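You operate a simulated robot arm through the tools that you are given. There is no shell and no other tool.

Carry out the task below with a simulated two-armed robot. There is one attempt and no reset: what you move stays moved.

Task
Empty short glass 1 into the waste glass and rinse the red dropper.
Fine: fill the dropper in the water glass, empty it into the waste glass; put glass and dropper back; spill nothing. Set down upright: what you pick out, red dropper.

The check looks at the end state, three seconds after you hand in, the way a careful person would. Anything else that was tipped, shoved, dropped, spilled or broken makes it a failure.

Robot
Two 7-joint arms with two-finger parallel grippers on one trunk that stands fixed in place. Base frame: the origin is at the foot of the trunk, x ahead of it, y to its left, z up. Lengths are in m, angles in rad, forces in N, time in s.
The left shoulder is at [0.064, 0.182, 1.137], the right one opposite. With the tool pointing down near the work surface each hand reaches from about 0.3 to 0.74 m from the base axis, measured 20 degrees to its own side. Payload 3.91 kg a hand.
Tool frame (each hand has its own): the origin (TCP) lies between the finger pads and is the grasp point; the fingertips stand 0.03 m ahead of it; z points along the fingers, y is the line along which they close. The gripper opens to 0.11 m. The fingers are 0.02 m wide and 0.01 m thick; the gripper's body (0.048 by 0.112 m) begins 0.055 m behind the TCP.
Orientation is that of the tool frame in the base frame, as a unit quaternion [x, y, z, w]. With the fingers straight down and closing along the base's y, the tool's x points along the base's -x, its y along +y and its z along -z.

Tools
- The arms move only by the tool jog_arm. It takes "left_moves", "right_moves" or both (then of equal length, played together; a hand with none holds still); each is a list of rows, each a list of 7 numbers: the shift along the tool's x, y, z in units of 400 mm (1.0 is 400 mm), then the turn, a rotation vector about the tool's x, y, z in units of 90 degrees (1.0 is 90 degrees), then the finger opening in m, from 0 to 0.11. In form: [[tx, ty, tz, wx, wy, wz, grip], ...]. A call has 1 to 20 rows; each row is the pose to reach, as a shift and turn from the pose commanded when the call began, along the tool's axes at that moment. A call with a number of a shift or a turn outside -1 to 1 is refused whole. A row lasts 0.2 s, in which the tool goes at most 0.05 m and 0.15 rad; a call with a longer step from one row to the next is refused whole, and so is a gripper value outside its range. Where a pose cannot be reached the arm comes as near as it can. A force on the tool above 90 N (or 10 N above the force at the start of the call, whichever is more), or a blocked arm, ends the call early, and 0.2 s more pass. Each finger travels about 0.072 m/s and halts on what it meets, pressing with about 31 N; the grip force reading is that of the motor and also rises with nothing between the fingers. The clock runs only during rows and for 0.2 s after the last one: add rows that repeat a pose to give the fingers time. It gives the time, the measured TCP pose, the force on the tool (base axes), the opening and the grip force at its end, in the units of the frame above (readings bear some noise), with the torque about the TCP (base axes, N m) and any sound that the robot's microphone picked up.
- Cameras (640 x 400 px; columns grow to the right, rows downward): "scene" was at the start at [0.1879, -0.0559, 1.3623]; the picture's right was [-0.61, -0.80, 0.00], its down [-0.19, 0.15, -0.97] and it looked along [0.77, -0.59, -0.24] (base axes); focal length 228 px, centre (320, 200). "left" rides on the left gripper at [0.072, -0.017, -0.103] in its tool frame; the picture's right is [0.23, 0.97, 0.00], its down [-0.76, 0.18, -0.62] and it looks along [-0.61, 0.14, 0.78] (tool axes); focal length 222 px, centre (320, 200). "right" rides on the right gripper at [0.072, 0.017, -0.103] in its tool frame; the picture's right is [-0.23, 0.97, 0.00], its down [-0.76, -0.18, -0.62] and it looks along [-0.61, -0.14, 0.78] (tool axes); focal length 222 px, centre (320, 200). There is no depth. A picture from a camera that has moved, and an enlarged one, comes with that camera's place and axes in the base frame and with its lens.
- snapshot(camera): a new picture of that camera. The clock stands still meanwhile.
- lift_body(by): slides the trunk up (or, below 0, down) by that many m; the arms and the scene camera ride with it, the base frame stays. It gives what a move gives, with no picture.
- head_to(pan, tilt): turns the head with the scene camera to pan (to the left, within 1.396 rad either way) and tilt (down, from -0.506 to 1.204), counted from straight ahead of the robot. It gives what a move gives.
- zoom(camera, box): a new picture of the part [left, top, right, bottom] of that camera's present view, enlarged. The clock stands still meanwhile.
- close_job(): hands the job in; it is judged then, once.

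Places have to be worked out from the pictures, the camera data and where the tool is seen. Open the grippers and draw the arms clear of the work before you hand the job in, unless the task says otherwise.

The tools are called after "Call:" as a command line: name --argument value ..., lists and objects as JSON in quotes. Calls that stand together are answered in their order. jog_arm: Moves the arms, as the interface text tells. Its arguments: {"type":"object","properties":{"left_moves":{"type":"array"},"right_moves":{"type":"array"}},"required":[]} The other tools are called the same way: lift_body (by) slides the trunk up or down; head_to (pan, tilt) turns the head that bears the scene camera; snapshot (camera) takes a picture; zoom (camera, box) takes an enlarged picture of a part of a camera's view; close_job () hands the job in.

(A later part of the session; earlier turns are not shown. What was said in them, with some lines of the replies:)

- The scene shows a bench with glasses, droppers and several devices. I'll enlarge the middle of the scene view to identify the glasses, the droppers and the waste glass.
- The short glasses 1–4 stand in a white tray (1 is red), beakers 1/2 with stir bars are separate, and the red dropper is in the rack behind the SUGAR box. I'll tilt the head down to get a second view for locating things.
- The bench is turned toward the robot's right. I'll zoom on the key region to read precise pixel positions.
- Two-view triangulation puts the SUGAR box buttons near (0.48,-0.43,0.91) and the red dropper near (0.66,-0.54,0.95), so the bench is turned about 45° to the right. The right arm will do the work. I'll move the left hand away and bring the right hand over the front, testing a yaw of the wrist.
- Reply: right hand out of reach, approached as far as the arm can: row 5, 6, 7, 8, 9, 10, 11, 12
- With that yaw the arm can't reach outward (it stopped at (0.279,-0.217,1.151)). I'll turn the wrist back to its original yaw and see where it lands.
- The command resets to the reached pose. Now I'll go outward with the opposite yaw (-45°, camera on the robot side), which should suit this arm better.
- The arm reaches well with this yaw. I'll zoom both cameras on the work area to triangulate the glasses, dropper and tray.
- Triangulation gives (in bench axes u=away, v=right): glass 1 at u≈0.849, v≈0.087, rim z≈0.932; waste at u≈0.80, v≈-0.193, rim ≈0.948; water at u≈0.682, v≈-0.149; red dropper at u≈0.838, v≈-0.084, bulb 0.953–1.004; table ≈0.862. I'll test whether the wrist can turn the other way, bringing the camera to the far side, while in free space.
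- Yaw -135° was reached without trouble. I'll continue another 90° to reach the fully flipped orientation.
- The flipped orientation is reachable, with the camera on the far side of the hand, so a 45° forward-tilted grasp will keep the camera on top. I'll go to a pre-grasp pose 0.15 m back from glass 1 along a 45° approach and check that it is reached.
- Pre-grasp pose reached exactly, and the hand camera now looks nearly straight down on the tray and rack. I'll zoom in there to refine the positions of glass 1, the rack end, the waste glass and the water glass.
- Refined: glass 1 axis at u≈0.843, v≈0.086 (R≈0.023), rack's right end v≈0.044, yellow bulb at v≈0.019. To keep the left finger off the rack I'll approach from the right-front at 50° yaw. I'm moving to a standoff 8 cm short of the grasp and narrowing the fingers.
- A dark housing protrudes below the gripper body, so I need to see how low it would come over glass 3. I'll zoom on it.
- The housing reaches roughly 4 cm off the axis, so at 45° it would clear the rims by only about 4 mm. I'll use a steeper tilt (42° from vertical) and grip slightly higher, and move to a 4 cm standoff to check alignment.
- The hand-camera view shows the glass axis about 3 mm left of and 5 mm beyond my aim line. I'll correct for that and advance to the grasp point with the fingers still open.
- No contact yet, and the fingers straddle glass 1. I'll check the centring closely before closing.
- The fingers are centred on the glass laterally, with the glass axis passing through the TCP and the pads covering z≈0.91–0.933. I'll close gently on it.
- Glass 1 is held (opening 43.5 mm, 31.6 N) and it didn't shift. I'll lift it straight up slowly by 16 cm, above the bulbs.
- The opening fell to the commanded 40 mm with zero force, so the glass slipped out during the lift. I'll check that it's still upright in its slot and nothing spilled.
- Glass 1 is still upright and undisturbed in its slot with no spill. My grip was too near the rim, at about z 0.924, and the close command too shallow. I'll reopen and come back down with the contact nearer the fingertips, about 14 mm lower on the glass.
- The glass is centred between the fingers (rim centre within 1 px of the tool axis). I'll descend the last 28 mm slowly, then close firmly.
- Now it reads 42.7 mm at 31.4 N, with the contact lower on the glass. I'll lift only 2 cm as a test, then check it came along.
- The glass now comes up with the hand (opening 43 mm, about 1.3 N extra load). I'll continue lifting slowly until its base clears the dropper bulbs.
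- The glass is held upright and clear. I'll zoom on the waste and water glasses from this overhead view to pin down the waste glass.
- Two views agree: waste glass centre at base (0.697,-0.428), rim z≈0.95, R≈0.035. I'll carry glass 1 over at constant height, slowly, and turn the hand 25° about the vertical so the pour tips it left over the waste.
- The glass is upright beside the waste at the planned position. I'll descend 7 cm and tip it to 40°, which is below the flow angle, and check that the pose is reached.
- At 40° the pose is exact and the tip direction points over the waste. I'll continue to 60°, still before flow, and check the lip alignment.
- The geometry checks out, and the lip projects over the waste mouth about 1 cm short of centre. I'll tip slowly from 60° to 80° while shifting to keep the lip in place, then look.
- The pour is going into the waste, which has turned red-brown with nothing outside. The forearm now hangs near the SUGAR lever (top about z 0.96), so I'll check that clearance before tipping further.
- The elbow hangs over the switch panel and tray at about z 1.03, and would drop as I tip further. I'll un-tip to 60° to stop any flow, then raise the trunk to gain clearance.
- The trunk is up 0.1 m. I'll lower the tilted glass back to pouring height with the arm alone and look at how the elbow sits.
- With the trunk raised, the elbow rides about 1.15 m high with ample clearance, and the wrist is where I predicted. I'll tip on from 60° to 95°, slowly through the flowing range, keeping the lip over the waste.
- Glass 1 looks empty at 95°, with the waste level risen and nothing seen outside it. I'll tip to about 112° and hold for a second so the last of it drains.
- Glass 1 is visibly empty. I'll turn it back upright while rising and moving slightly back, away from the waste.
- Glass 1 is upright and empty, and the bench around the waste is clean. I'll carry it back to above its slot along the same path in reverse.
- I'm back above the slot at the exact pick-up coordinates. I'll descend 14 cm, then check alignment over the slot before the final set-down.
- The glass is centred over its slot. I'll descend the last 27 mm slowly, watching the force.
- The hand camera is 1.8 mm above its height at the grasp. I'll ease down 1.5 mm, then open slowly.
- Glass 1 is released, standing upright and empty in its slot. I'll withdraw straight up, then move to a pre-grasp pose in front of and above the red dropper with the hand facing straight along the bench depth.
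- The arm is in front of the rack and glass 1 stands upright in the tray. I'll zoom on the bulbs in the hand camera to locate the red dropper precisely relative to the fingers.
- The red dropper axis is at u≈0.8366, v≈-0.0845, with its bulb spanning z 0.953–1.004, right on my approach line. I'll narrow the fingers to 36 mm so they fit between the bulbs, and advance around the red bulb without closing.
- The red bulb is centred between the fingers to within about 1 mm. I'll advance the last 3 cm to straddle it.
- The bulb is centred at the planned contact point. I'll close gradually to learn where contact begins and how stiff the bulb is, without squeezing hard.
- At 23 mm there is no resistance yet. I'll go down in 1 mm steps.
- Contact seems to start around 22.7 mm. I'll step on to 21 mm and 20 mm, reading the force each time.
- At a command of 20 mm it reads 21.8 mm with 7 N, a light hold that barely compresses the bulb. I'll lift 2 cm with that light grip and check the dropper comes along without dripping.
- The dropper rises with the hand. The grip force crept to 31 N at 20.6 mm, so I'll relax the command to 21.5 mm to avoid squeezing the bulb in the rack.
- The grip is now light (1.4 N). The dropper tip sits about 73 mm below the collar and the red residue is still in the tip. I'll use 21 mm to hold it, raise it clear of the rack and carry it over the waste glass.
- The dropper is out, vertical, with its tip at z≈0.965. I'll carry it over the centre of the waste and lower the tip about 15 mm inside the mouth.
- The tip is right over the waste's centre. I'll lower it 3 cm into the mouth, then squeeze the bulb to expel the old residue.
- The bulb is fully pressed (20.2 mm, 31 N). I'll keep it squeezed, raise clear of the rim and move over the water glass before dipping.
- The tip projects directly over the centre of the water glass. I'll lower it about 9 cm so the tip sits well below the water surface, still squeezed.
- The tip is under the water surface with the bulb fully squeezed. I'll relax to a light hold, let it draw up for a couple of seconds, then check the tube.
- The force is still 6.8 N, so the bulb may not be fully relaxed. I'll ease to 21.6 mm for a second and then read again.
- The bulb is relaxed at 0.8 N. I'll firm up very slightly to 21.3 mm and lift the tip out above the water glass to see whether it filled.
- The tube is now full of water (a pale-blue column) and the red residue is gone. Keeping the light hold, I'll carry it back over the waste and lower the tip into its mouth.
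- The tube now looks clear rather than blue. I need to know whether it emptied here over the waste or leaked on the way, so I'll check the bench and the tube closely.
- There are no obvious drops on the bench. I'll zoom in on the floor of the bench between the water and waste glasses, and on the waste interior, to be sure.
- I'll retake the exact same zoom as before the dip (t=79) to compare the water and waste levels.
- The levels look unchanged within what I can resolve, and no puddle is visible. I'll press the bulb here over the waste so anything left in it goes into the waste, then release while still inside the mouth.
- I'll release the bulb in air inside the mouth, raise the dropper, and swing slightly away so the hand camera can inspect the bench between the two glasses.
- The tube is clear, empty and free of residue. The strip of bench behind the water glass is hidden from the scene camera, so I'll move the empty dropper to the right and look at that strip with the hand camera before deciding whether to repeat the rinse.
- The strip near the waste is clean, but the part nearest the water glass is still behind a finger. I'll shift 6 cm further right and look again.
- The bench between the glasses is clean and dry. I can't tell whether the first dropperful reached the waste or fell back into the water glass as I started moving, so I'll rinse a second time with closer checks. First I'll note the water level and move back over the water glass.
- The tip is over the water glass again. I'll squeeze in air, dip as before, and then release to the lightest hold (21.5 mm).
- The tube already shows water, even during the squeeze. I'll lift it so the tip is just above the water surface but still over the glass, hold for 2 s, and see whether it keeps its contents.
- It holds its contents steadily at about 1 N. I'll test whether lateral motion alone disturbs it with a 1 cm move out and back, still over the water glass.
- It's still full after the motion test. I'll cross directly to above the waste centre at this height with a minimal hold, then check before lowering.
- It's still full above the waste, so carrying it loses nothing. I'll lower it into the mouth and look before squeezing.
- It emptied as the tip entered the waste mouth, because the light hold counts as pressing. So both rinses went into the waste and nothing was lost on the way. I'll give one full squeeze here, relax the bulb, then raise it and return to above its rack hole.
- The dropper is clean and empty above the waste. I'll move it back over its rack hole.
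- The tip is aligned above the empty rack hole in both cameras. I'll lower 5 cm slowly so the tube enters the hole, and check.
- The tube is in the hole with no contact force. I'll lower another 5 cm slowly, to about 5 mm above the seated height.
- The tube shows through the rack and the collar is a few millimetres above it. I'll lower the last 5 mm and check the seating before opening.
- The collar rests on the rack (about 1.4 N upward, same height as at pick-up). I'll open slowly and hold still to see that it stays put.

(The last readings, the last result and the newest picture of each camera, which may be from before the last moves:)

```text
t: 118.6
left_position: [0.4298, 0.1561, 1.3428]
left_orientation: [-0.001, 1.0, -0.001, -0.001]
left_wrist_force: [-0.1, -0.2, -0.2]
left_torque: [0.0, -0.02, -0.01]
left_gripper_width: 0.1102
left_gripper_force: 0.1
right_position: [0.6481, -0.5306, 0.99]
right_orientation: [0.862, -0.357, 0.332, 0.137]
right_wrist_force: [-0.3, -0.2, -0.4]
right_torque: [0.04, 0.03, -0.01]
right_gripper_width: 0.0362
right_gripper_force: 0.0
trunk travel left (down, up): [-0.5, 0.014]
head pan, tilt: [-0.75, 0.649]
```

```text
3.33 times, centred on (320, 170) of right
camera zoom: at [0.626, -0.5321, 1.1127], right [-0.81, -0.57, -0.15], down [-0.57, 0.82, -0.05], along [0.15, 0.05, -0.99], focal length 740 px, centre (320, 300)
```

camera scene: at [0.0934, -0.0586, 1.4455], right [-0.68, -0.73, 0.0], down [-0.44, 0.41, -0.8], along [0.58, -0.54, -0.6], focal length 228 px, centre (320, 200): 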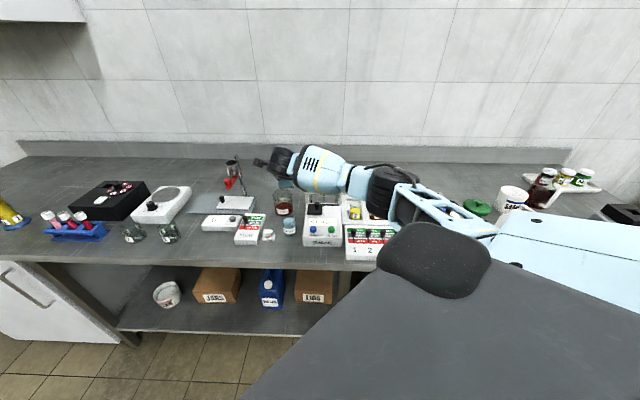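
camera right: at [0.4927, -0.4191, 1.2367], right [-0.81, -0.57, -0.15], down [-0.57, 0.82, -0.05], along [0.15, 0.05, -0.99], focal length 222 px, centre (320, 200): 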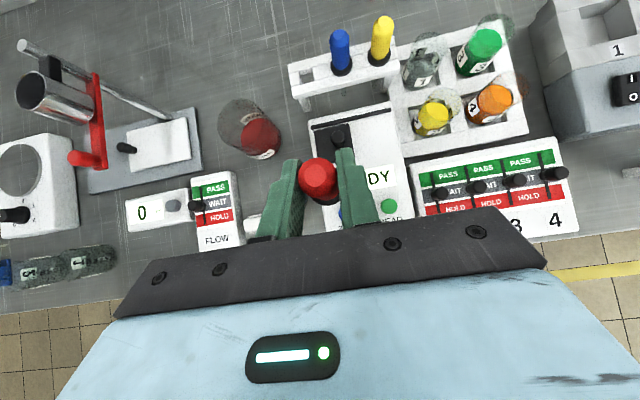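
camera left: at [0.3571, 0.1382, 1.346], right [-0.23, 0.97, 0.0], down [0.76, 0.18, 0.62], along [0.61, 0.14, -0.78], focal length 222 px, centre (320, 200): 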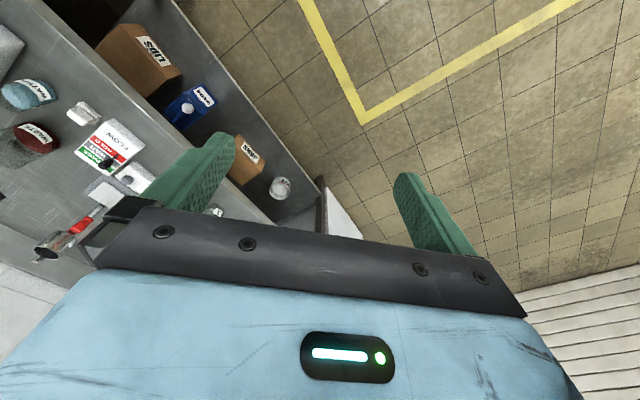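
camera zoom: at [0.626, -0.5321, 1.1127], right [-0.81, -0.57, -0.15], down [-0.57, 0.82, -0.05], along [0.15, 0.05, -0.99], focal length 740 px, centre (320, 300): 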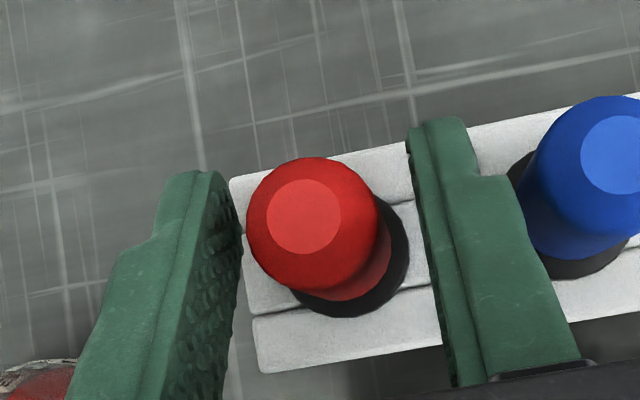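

The red dropper stands upright in its hole, matching its original position within about 1 mm. I'll back out along the approach line, then lift and withdraw.

Call:
jog_arm --right_moves '[[0, 0, -0.0443, 0, 0, 0, 0.036], [0, 0, -0.0885, 0, 0, 0, 0.036], [0, 0, -0.1328, 0, 0, 0, 0.036], [0, 0, -0.1771, 0, 0, 0, 0.036], [0, 0, -0.2213, 0, 0, 0, 0.036], [0, 0, -0.3, 0, 0, 0, 0.05], [0, 0, -0.38, 0, 0, 0, 0.06], [0, 0, -0.46, 0, 0, 0, 0.08], [0, 0, -0.54, 0, 0, 0, 0.1], [0, 0, -0.6, 0, 0, 0, 0.11]]'

Call:
snapshot --camera "scene"

Call:
snapshot --camera "right"

```text
t: 120.8
left_position: [0.4292, 0.1577, 1.3433]
left_orientation: [-0.001, 1.0, -0.002, 0.001]
left_wrist_force: [0.0, -0.8, -0.4]
left_torque: [-0.02, 0.02, -0.02]
left_gripper_width: 0.1101
left_gripper_force: 0.1
right_position: [0.534, -0.4164, 1.1686]
right_orientation: [0.862, -0.358, 0.332, 0.137]
right_wrist_force: [0.4, 0.7, 0.2]
right_torque: [0.01, -0.01, 0.02]
right_gripper_width: 0.1098
right_gripper_force: 0.1
trunk travel left (down, up): [-0.5, 0.014]
head pan, tilt: [-0.75, 0.649]
```

```text
taken
camera scene: at [0.0929, -0.0582, 1.4456], right [-0.68, -0.73, 0.0], down [-0.44, 0.41, -0.8], along [0.58, -0.54, -0.6], focal length 228 px, centre (320, 200)
```

scene: 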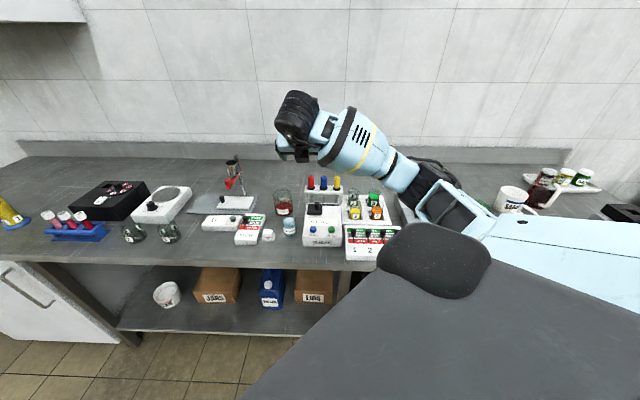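

```text
taken
camera right: at [0.5113, -0.4182, 1.291], right [-0.81, -0.57, -0.15], down [-0.57, 0.82, -0.05], along [0.15, 0.05, -0.99], focal length 222 px, centre (320, 200)
```

right: 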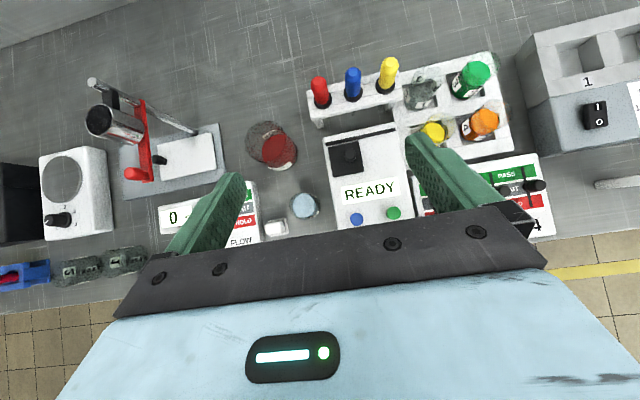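

The bench looks right: glass 1 in its tray, dropper in its rack, waste and water in place. I'll withdraw the arm clear of the work and then inspect closely.

Call:
jog_arm --right_moves '[[-0.0193, 0.0156, -0.072, 0, 0, 0, 0.11], [-0.0385, 0.0313, -0.144, 0, 0, 0, 0.11], [-0.0578, 0.0469, -0.216, 0, 0, 0, 0.11], [-0.077, 0.0625, -0.288, 0, 0, 0, 0.11], [-0.0963, 0.0781, -0.36, 0, 0, 0, 0.11], [-0.1155, 0.0938, -0.432, 0, 0, 0, 0.11], [-0.1348, 0.1094, -0.504, 0, 0, 0, 0.11], [-0.154, 0.125, -0.576, 0, 0, 0, 0.11]]'

Call:
snapshot --camera "scene"

Call:
zoom --camera "scene" --box '[260, 160, 400, 260]'

Call:
zoom --camera "scene" --box '[330, 165, 410, 235]'

```text
t: 122.6
left_position: [0.4291, 0.1573, 1.3426]
left_orientation: [-0.001, 1.0, -0.001, 0.001]
left_wrist_force: [0.2, 0.5, 0.0]
left_torque: [-0.03, 0.01, -0.01]
left_gripper_width: 0.11
left_gripper_force: 0.1
right_position: [0.3566, -0.31, 1.2974]
right_orientation: [0.862, -0.357, 0.332, 0.137]
right_wrist_force: [0.2, 0.7, -0.2]
right_torque: [-0.02, -0.02, -0.02]
right_gripper_width: 0.11
right_gripper_force: 0.1
trunk travel left (down, up): [-0.5, 0.014]
head pan, tilt: [-0.75, 0.649]
```

```text
taken
camera scene: at [0.0922, -0.0578, 1.4457], right [-0.68, -0.73, 0.0], down [-0.44, 0.41, -0.8], along [0.58, -0.54, -0.6], focal length 228 px, centre (320, 200)
```

scene: 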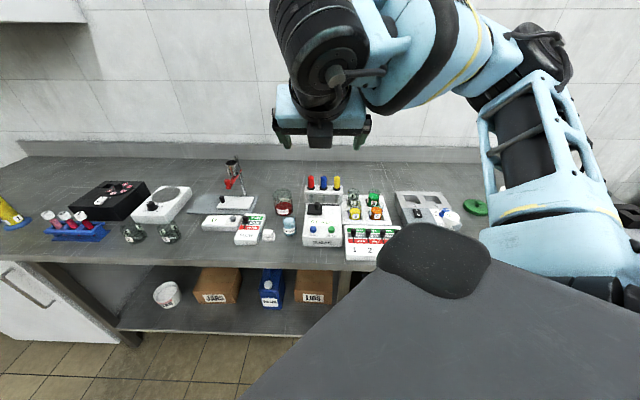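

```text
4.00 times, centred on (330, 210) of scene
camera zoom: at [0.0922, -0.0578, 1.4457], right [-0.68, -0.73, 0.0], down [-0.44, 0.41, -0.8], along [0.58, -0.54, -0.6], focal length 910 px, centre (280, 160)
```

zoom: 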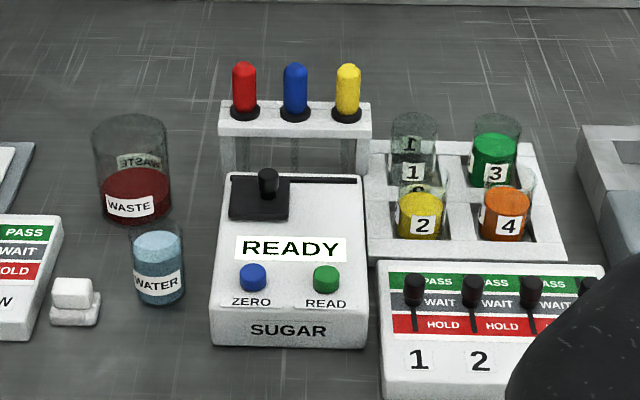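

```text
5.71 times, centred on (370, 200) of scene
camera zoom: at [0.0922, -0.0578, 1.4457], right [-0.68, -0.73, 0.0], down [-0.44, 0.41, -0.8], along [0.58, -0.54, -0.6], focal length 1300 px, centre (34, 200)
```

zoom: 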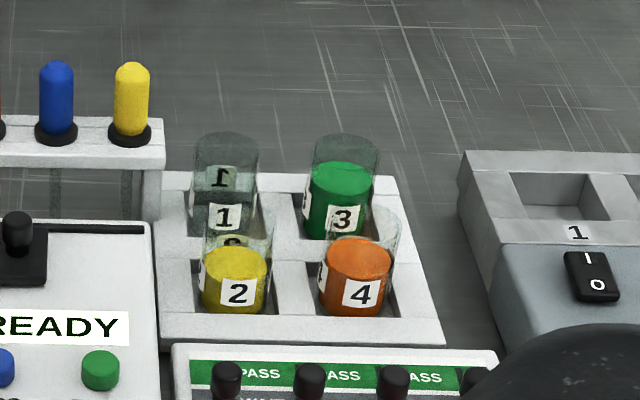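

Glass 1 is empty and upright in its slot, and the red dropper is upright in its hole. I'll take one last close look at the dropper tube and the bench around the rack and glasses.

Call:
zoom --camera "scene" --box '[300, 165, 350, 215]'

Call:
zoom --camera "scene" --box '[190, 170, 310, 260]'

Call:
zoom --camera "scene" --box '[380, 170, 500, 250]'

```text
8.00 times, centred on (325, 190) of scene
camera zoom: at [0.0922, -0.0578, 1.4457], right [-0.68, -0.73, 0.0], down [-0.44, 0.41, -0.8], along [0.58, -0.54, -0.6], focal length 1820 px, centre (280, 280)
```

zoom: 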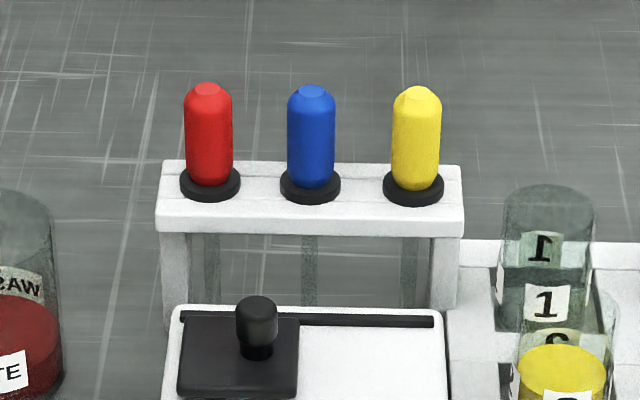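

```text
4.44 times, centred on (250, 215) of scene
camera zoom: at [0.0922, -0.0578, 1.4457], right [-0.68, -0.73, 0.0], down [-0.44, 0.41, -0.8], along [0.58, -0.54, -0.6], focal length 1011 px, centre (631, 133)
```

zoom: 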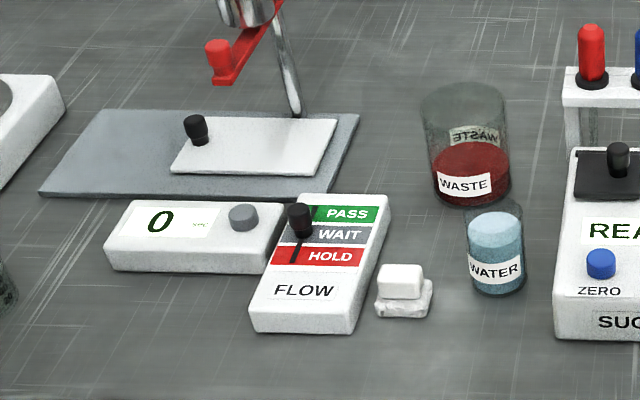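

```text
5.00 times, centred on (440, 210) of scene
camera zoom: at [0.0922, -0.0578, 1.4457], right [-0.68, -0.73, 0.0], down [-0.44, 0.41, -0.8], along [0.58, -0.54, -0.6], focal length 1137 px, centre (-280, 150)
```

zoom: 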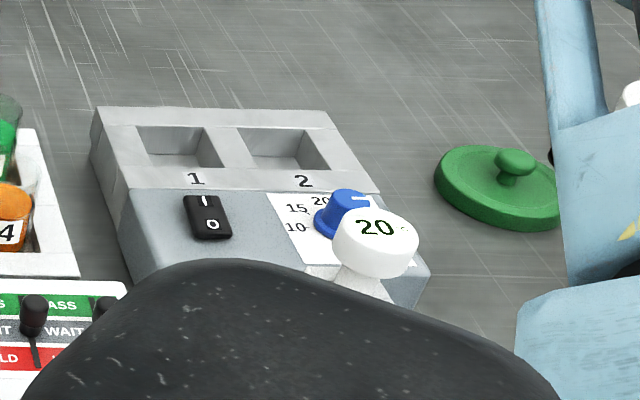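

All is clean and in place, and the tube is clear. The arm hides the far right end of the bench, so I'll pan the head to confirm nothing there was touched.

Call:
head_to --pan -1.15 --tilt 0.6

Call:
snapshot --camera "scene"

Call:
snapshot --camera "right"

```text
t: 123.5
left_position: [0.4312, 0.1563, 1.3415]
left_orientation: [0.0, 1.0, -0.001, 0.0]
left_wrist_force: [0.5, 0.2, -0.2]
left_torque: [-0.04, 0.02, -0.01]
left_gripper_width: 0.11
left_gripper_force: 0.1
right_position: [0.3572, -0.31, 1.2962]
right_orientation: [0.862, -0.357, 0.332, 0.136]
right_wrist_force: [-0.8, 0.7, -0.6]
right_torque: [0.0, -0.01, -0.03]
right_gripper_width: 0.1101
right_gripper_force: 0.1
trunk travel left (down, up): [-0.5, 0.014]
head pan, tilt: [-1.15, 0.6]
```

```text
taken
camera scene: at [0.0658, -0.0799, 1.4498], right [-0.91, -0.41, 0.0], down [-0.23, 0.52, -0.83], along [0.34, -0.75, -0.56], focal length 228 px, centre (320, 200)
```

scene: 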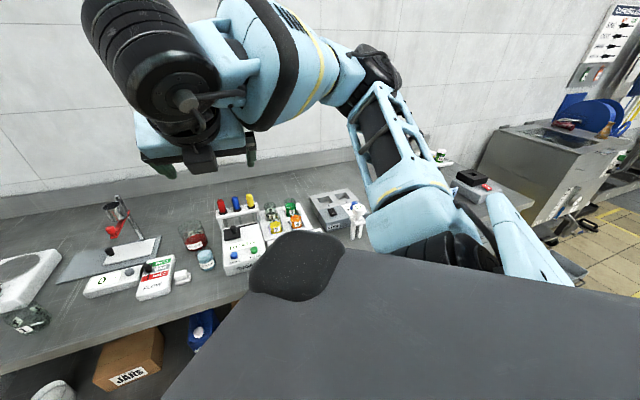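

```text
taken
camera right: at [0.3356, -0.3121, 1.4197], right [-0.81, -0.57, -0.15], down [-0.57, 0.82, -0.05], along [0.15, 0.05, -0.99], focal length 222 px, centre (320, 200)
```

right: 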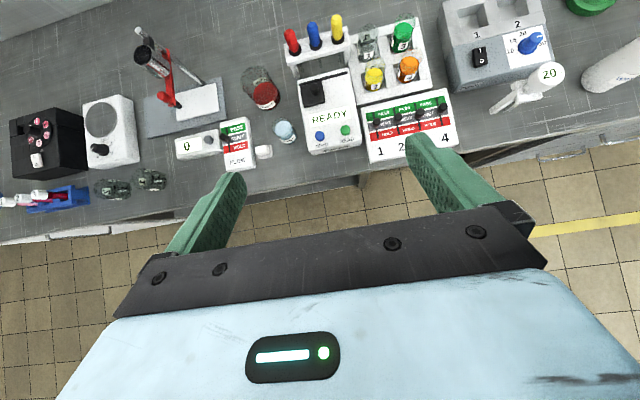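

The wash bottle and pot at the far right are still hidden behind the upper arm. I'll shift the raised hand 15 cm left over empty space to uncover them.

Call:
jog_arm --right_moves '[[0, -0.075, 0, 0, 0, 0, 0.11], [0, -0.15, 0, 0, 0, 0, 0.11], [0, -0.225, 0, 0, 0, 0, 0.11], [0, -0.3, 0, 0, 0, 0, 0.11], [0, -0.375, 0, 0, 0, 0, 0.11]]'

Call:
snapshot --camera "scene"

Call:
snapshot --camera "right"

```text
t: 124.7
left_position: [0.4294, 0.1588, 1.3416]
left_orientation: [-0.001, 1.0, -0.001, 0.001]
left_wrist_force: [-0.2, 0.1, 0.3]
left_torque: [-0.03, 0.0, -0.03]
left_gripper_width: 0.1103
left_gripper_force: 0.1
right_position: [0.464, -0.2025, 1.2981]
right_orientation: [0.862, -0.357, 0.332, 0.137]
right_wrist_force: [0.8, 0.0, -0.5]
right_torque: [-0.04, -0.01, 0.0]
right_gripper_width: 0.1101
right_gripper_force: 0.0
trunk travel left (down, up): [-0.5, 0.014]
head pan, tilt: [-1.15, 0.6]
```

```text
taken
camera scene: at [0.0663, -0.0792, 1.4498], right [-0.91, -0.41, 0.0], down [-0.23, 0.52, -0.83], along [0.34, -0.75, -0.56], focal length 228 px, centre (320, 200)
```

scene: 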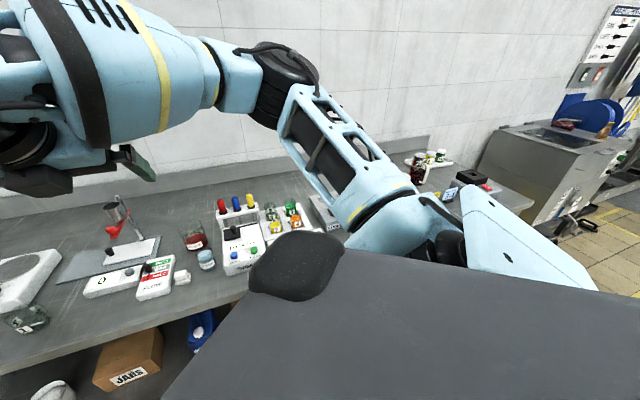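

```text
taken
camera right: at [0.4415, -0.2047, 1.4207], right [-0.81, -0.57, -0.15], down [-0.57, 0.82, -0.05], along [0.15, 0.05, -0.99], focal length 222 px, centre (320, 200)
```

right: 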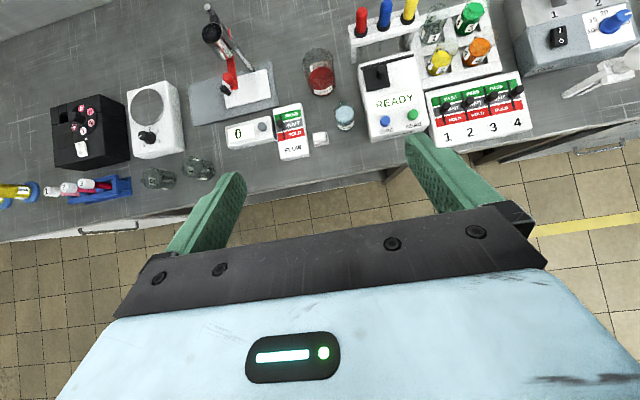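

Both grippers are open and well clear. Glass 1 is empty and upright in its slot, the rinsed red dropper is upright in its hole, and I see no spills or displaced items. I'm handing the job in.

Call:
close_job

```text
The job is handed in.
```

I emptied short glass 1 into the waste glass and rinsed the red dropper; both are back in place, and I handed the job in. I could see no spills, and nothing I could see had been tipped or moved. The wash bottle and SAMPLE pot at the far right were hidden behind the arm in my last close look. No part of the arm came near them.

- **Glass 1:** It is empty and upright in its slot in the tray. My first grip slipped when I lifted, but the glass stayed upright in its slot and nothing spilled. A lower, firmer grip held.
- **Red dropper:** It is clean, empty and upright in its rack hole. I rinsed it twice. On the first pass I couldn't tell where the water had gone. On the second I checked at each step: it stayed full until the tip entered the waste glass and emptied there.
- **Robot:** Both grippers are open and the arms are clear of the work. The trunk is still raised 0.1 m from where it started; I raised it so the elbow would clear the tray while pouring.
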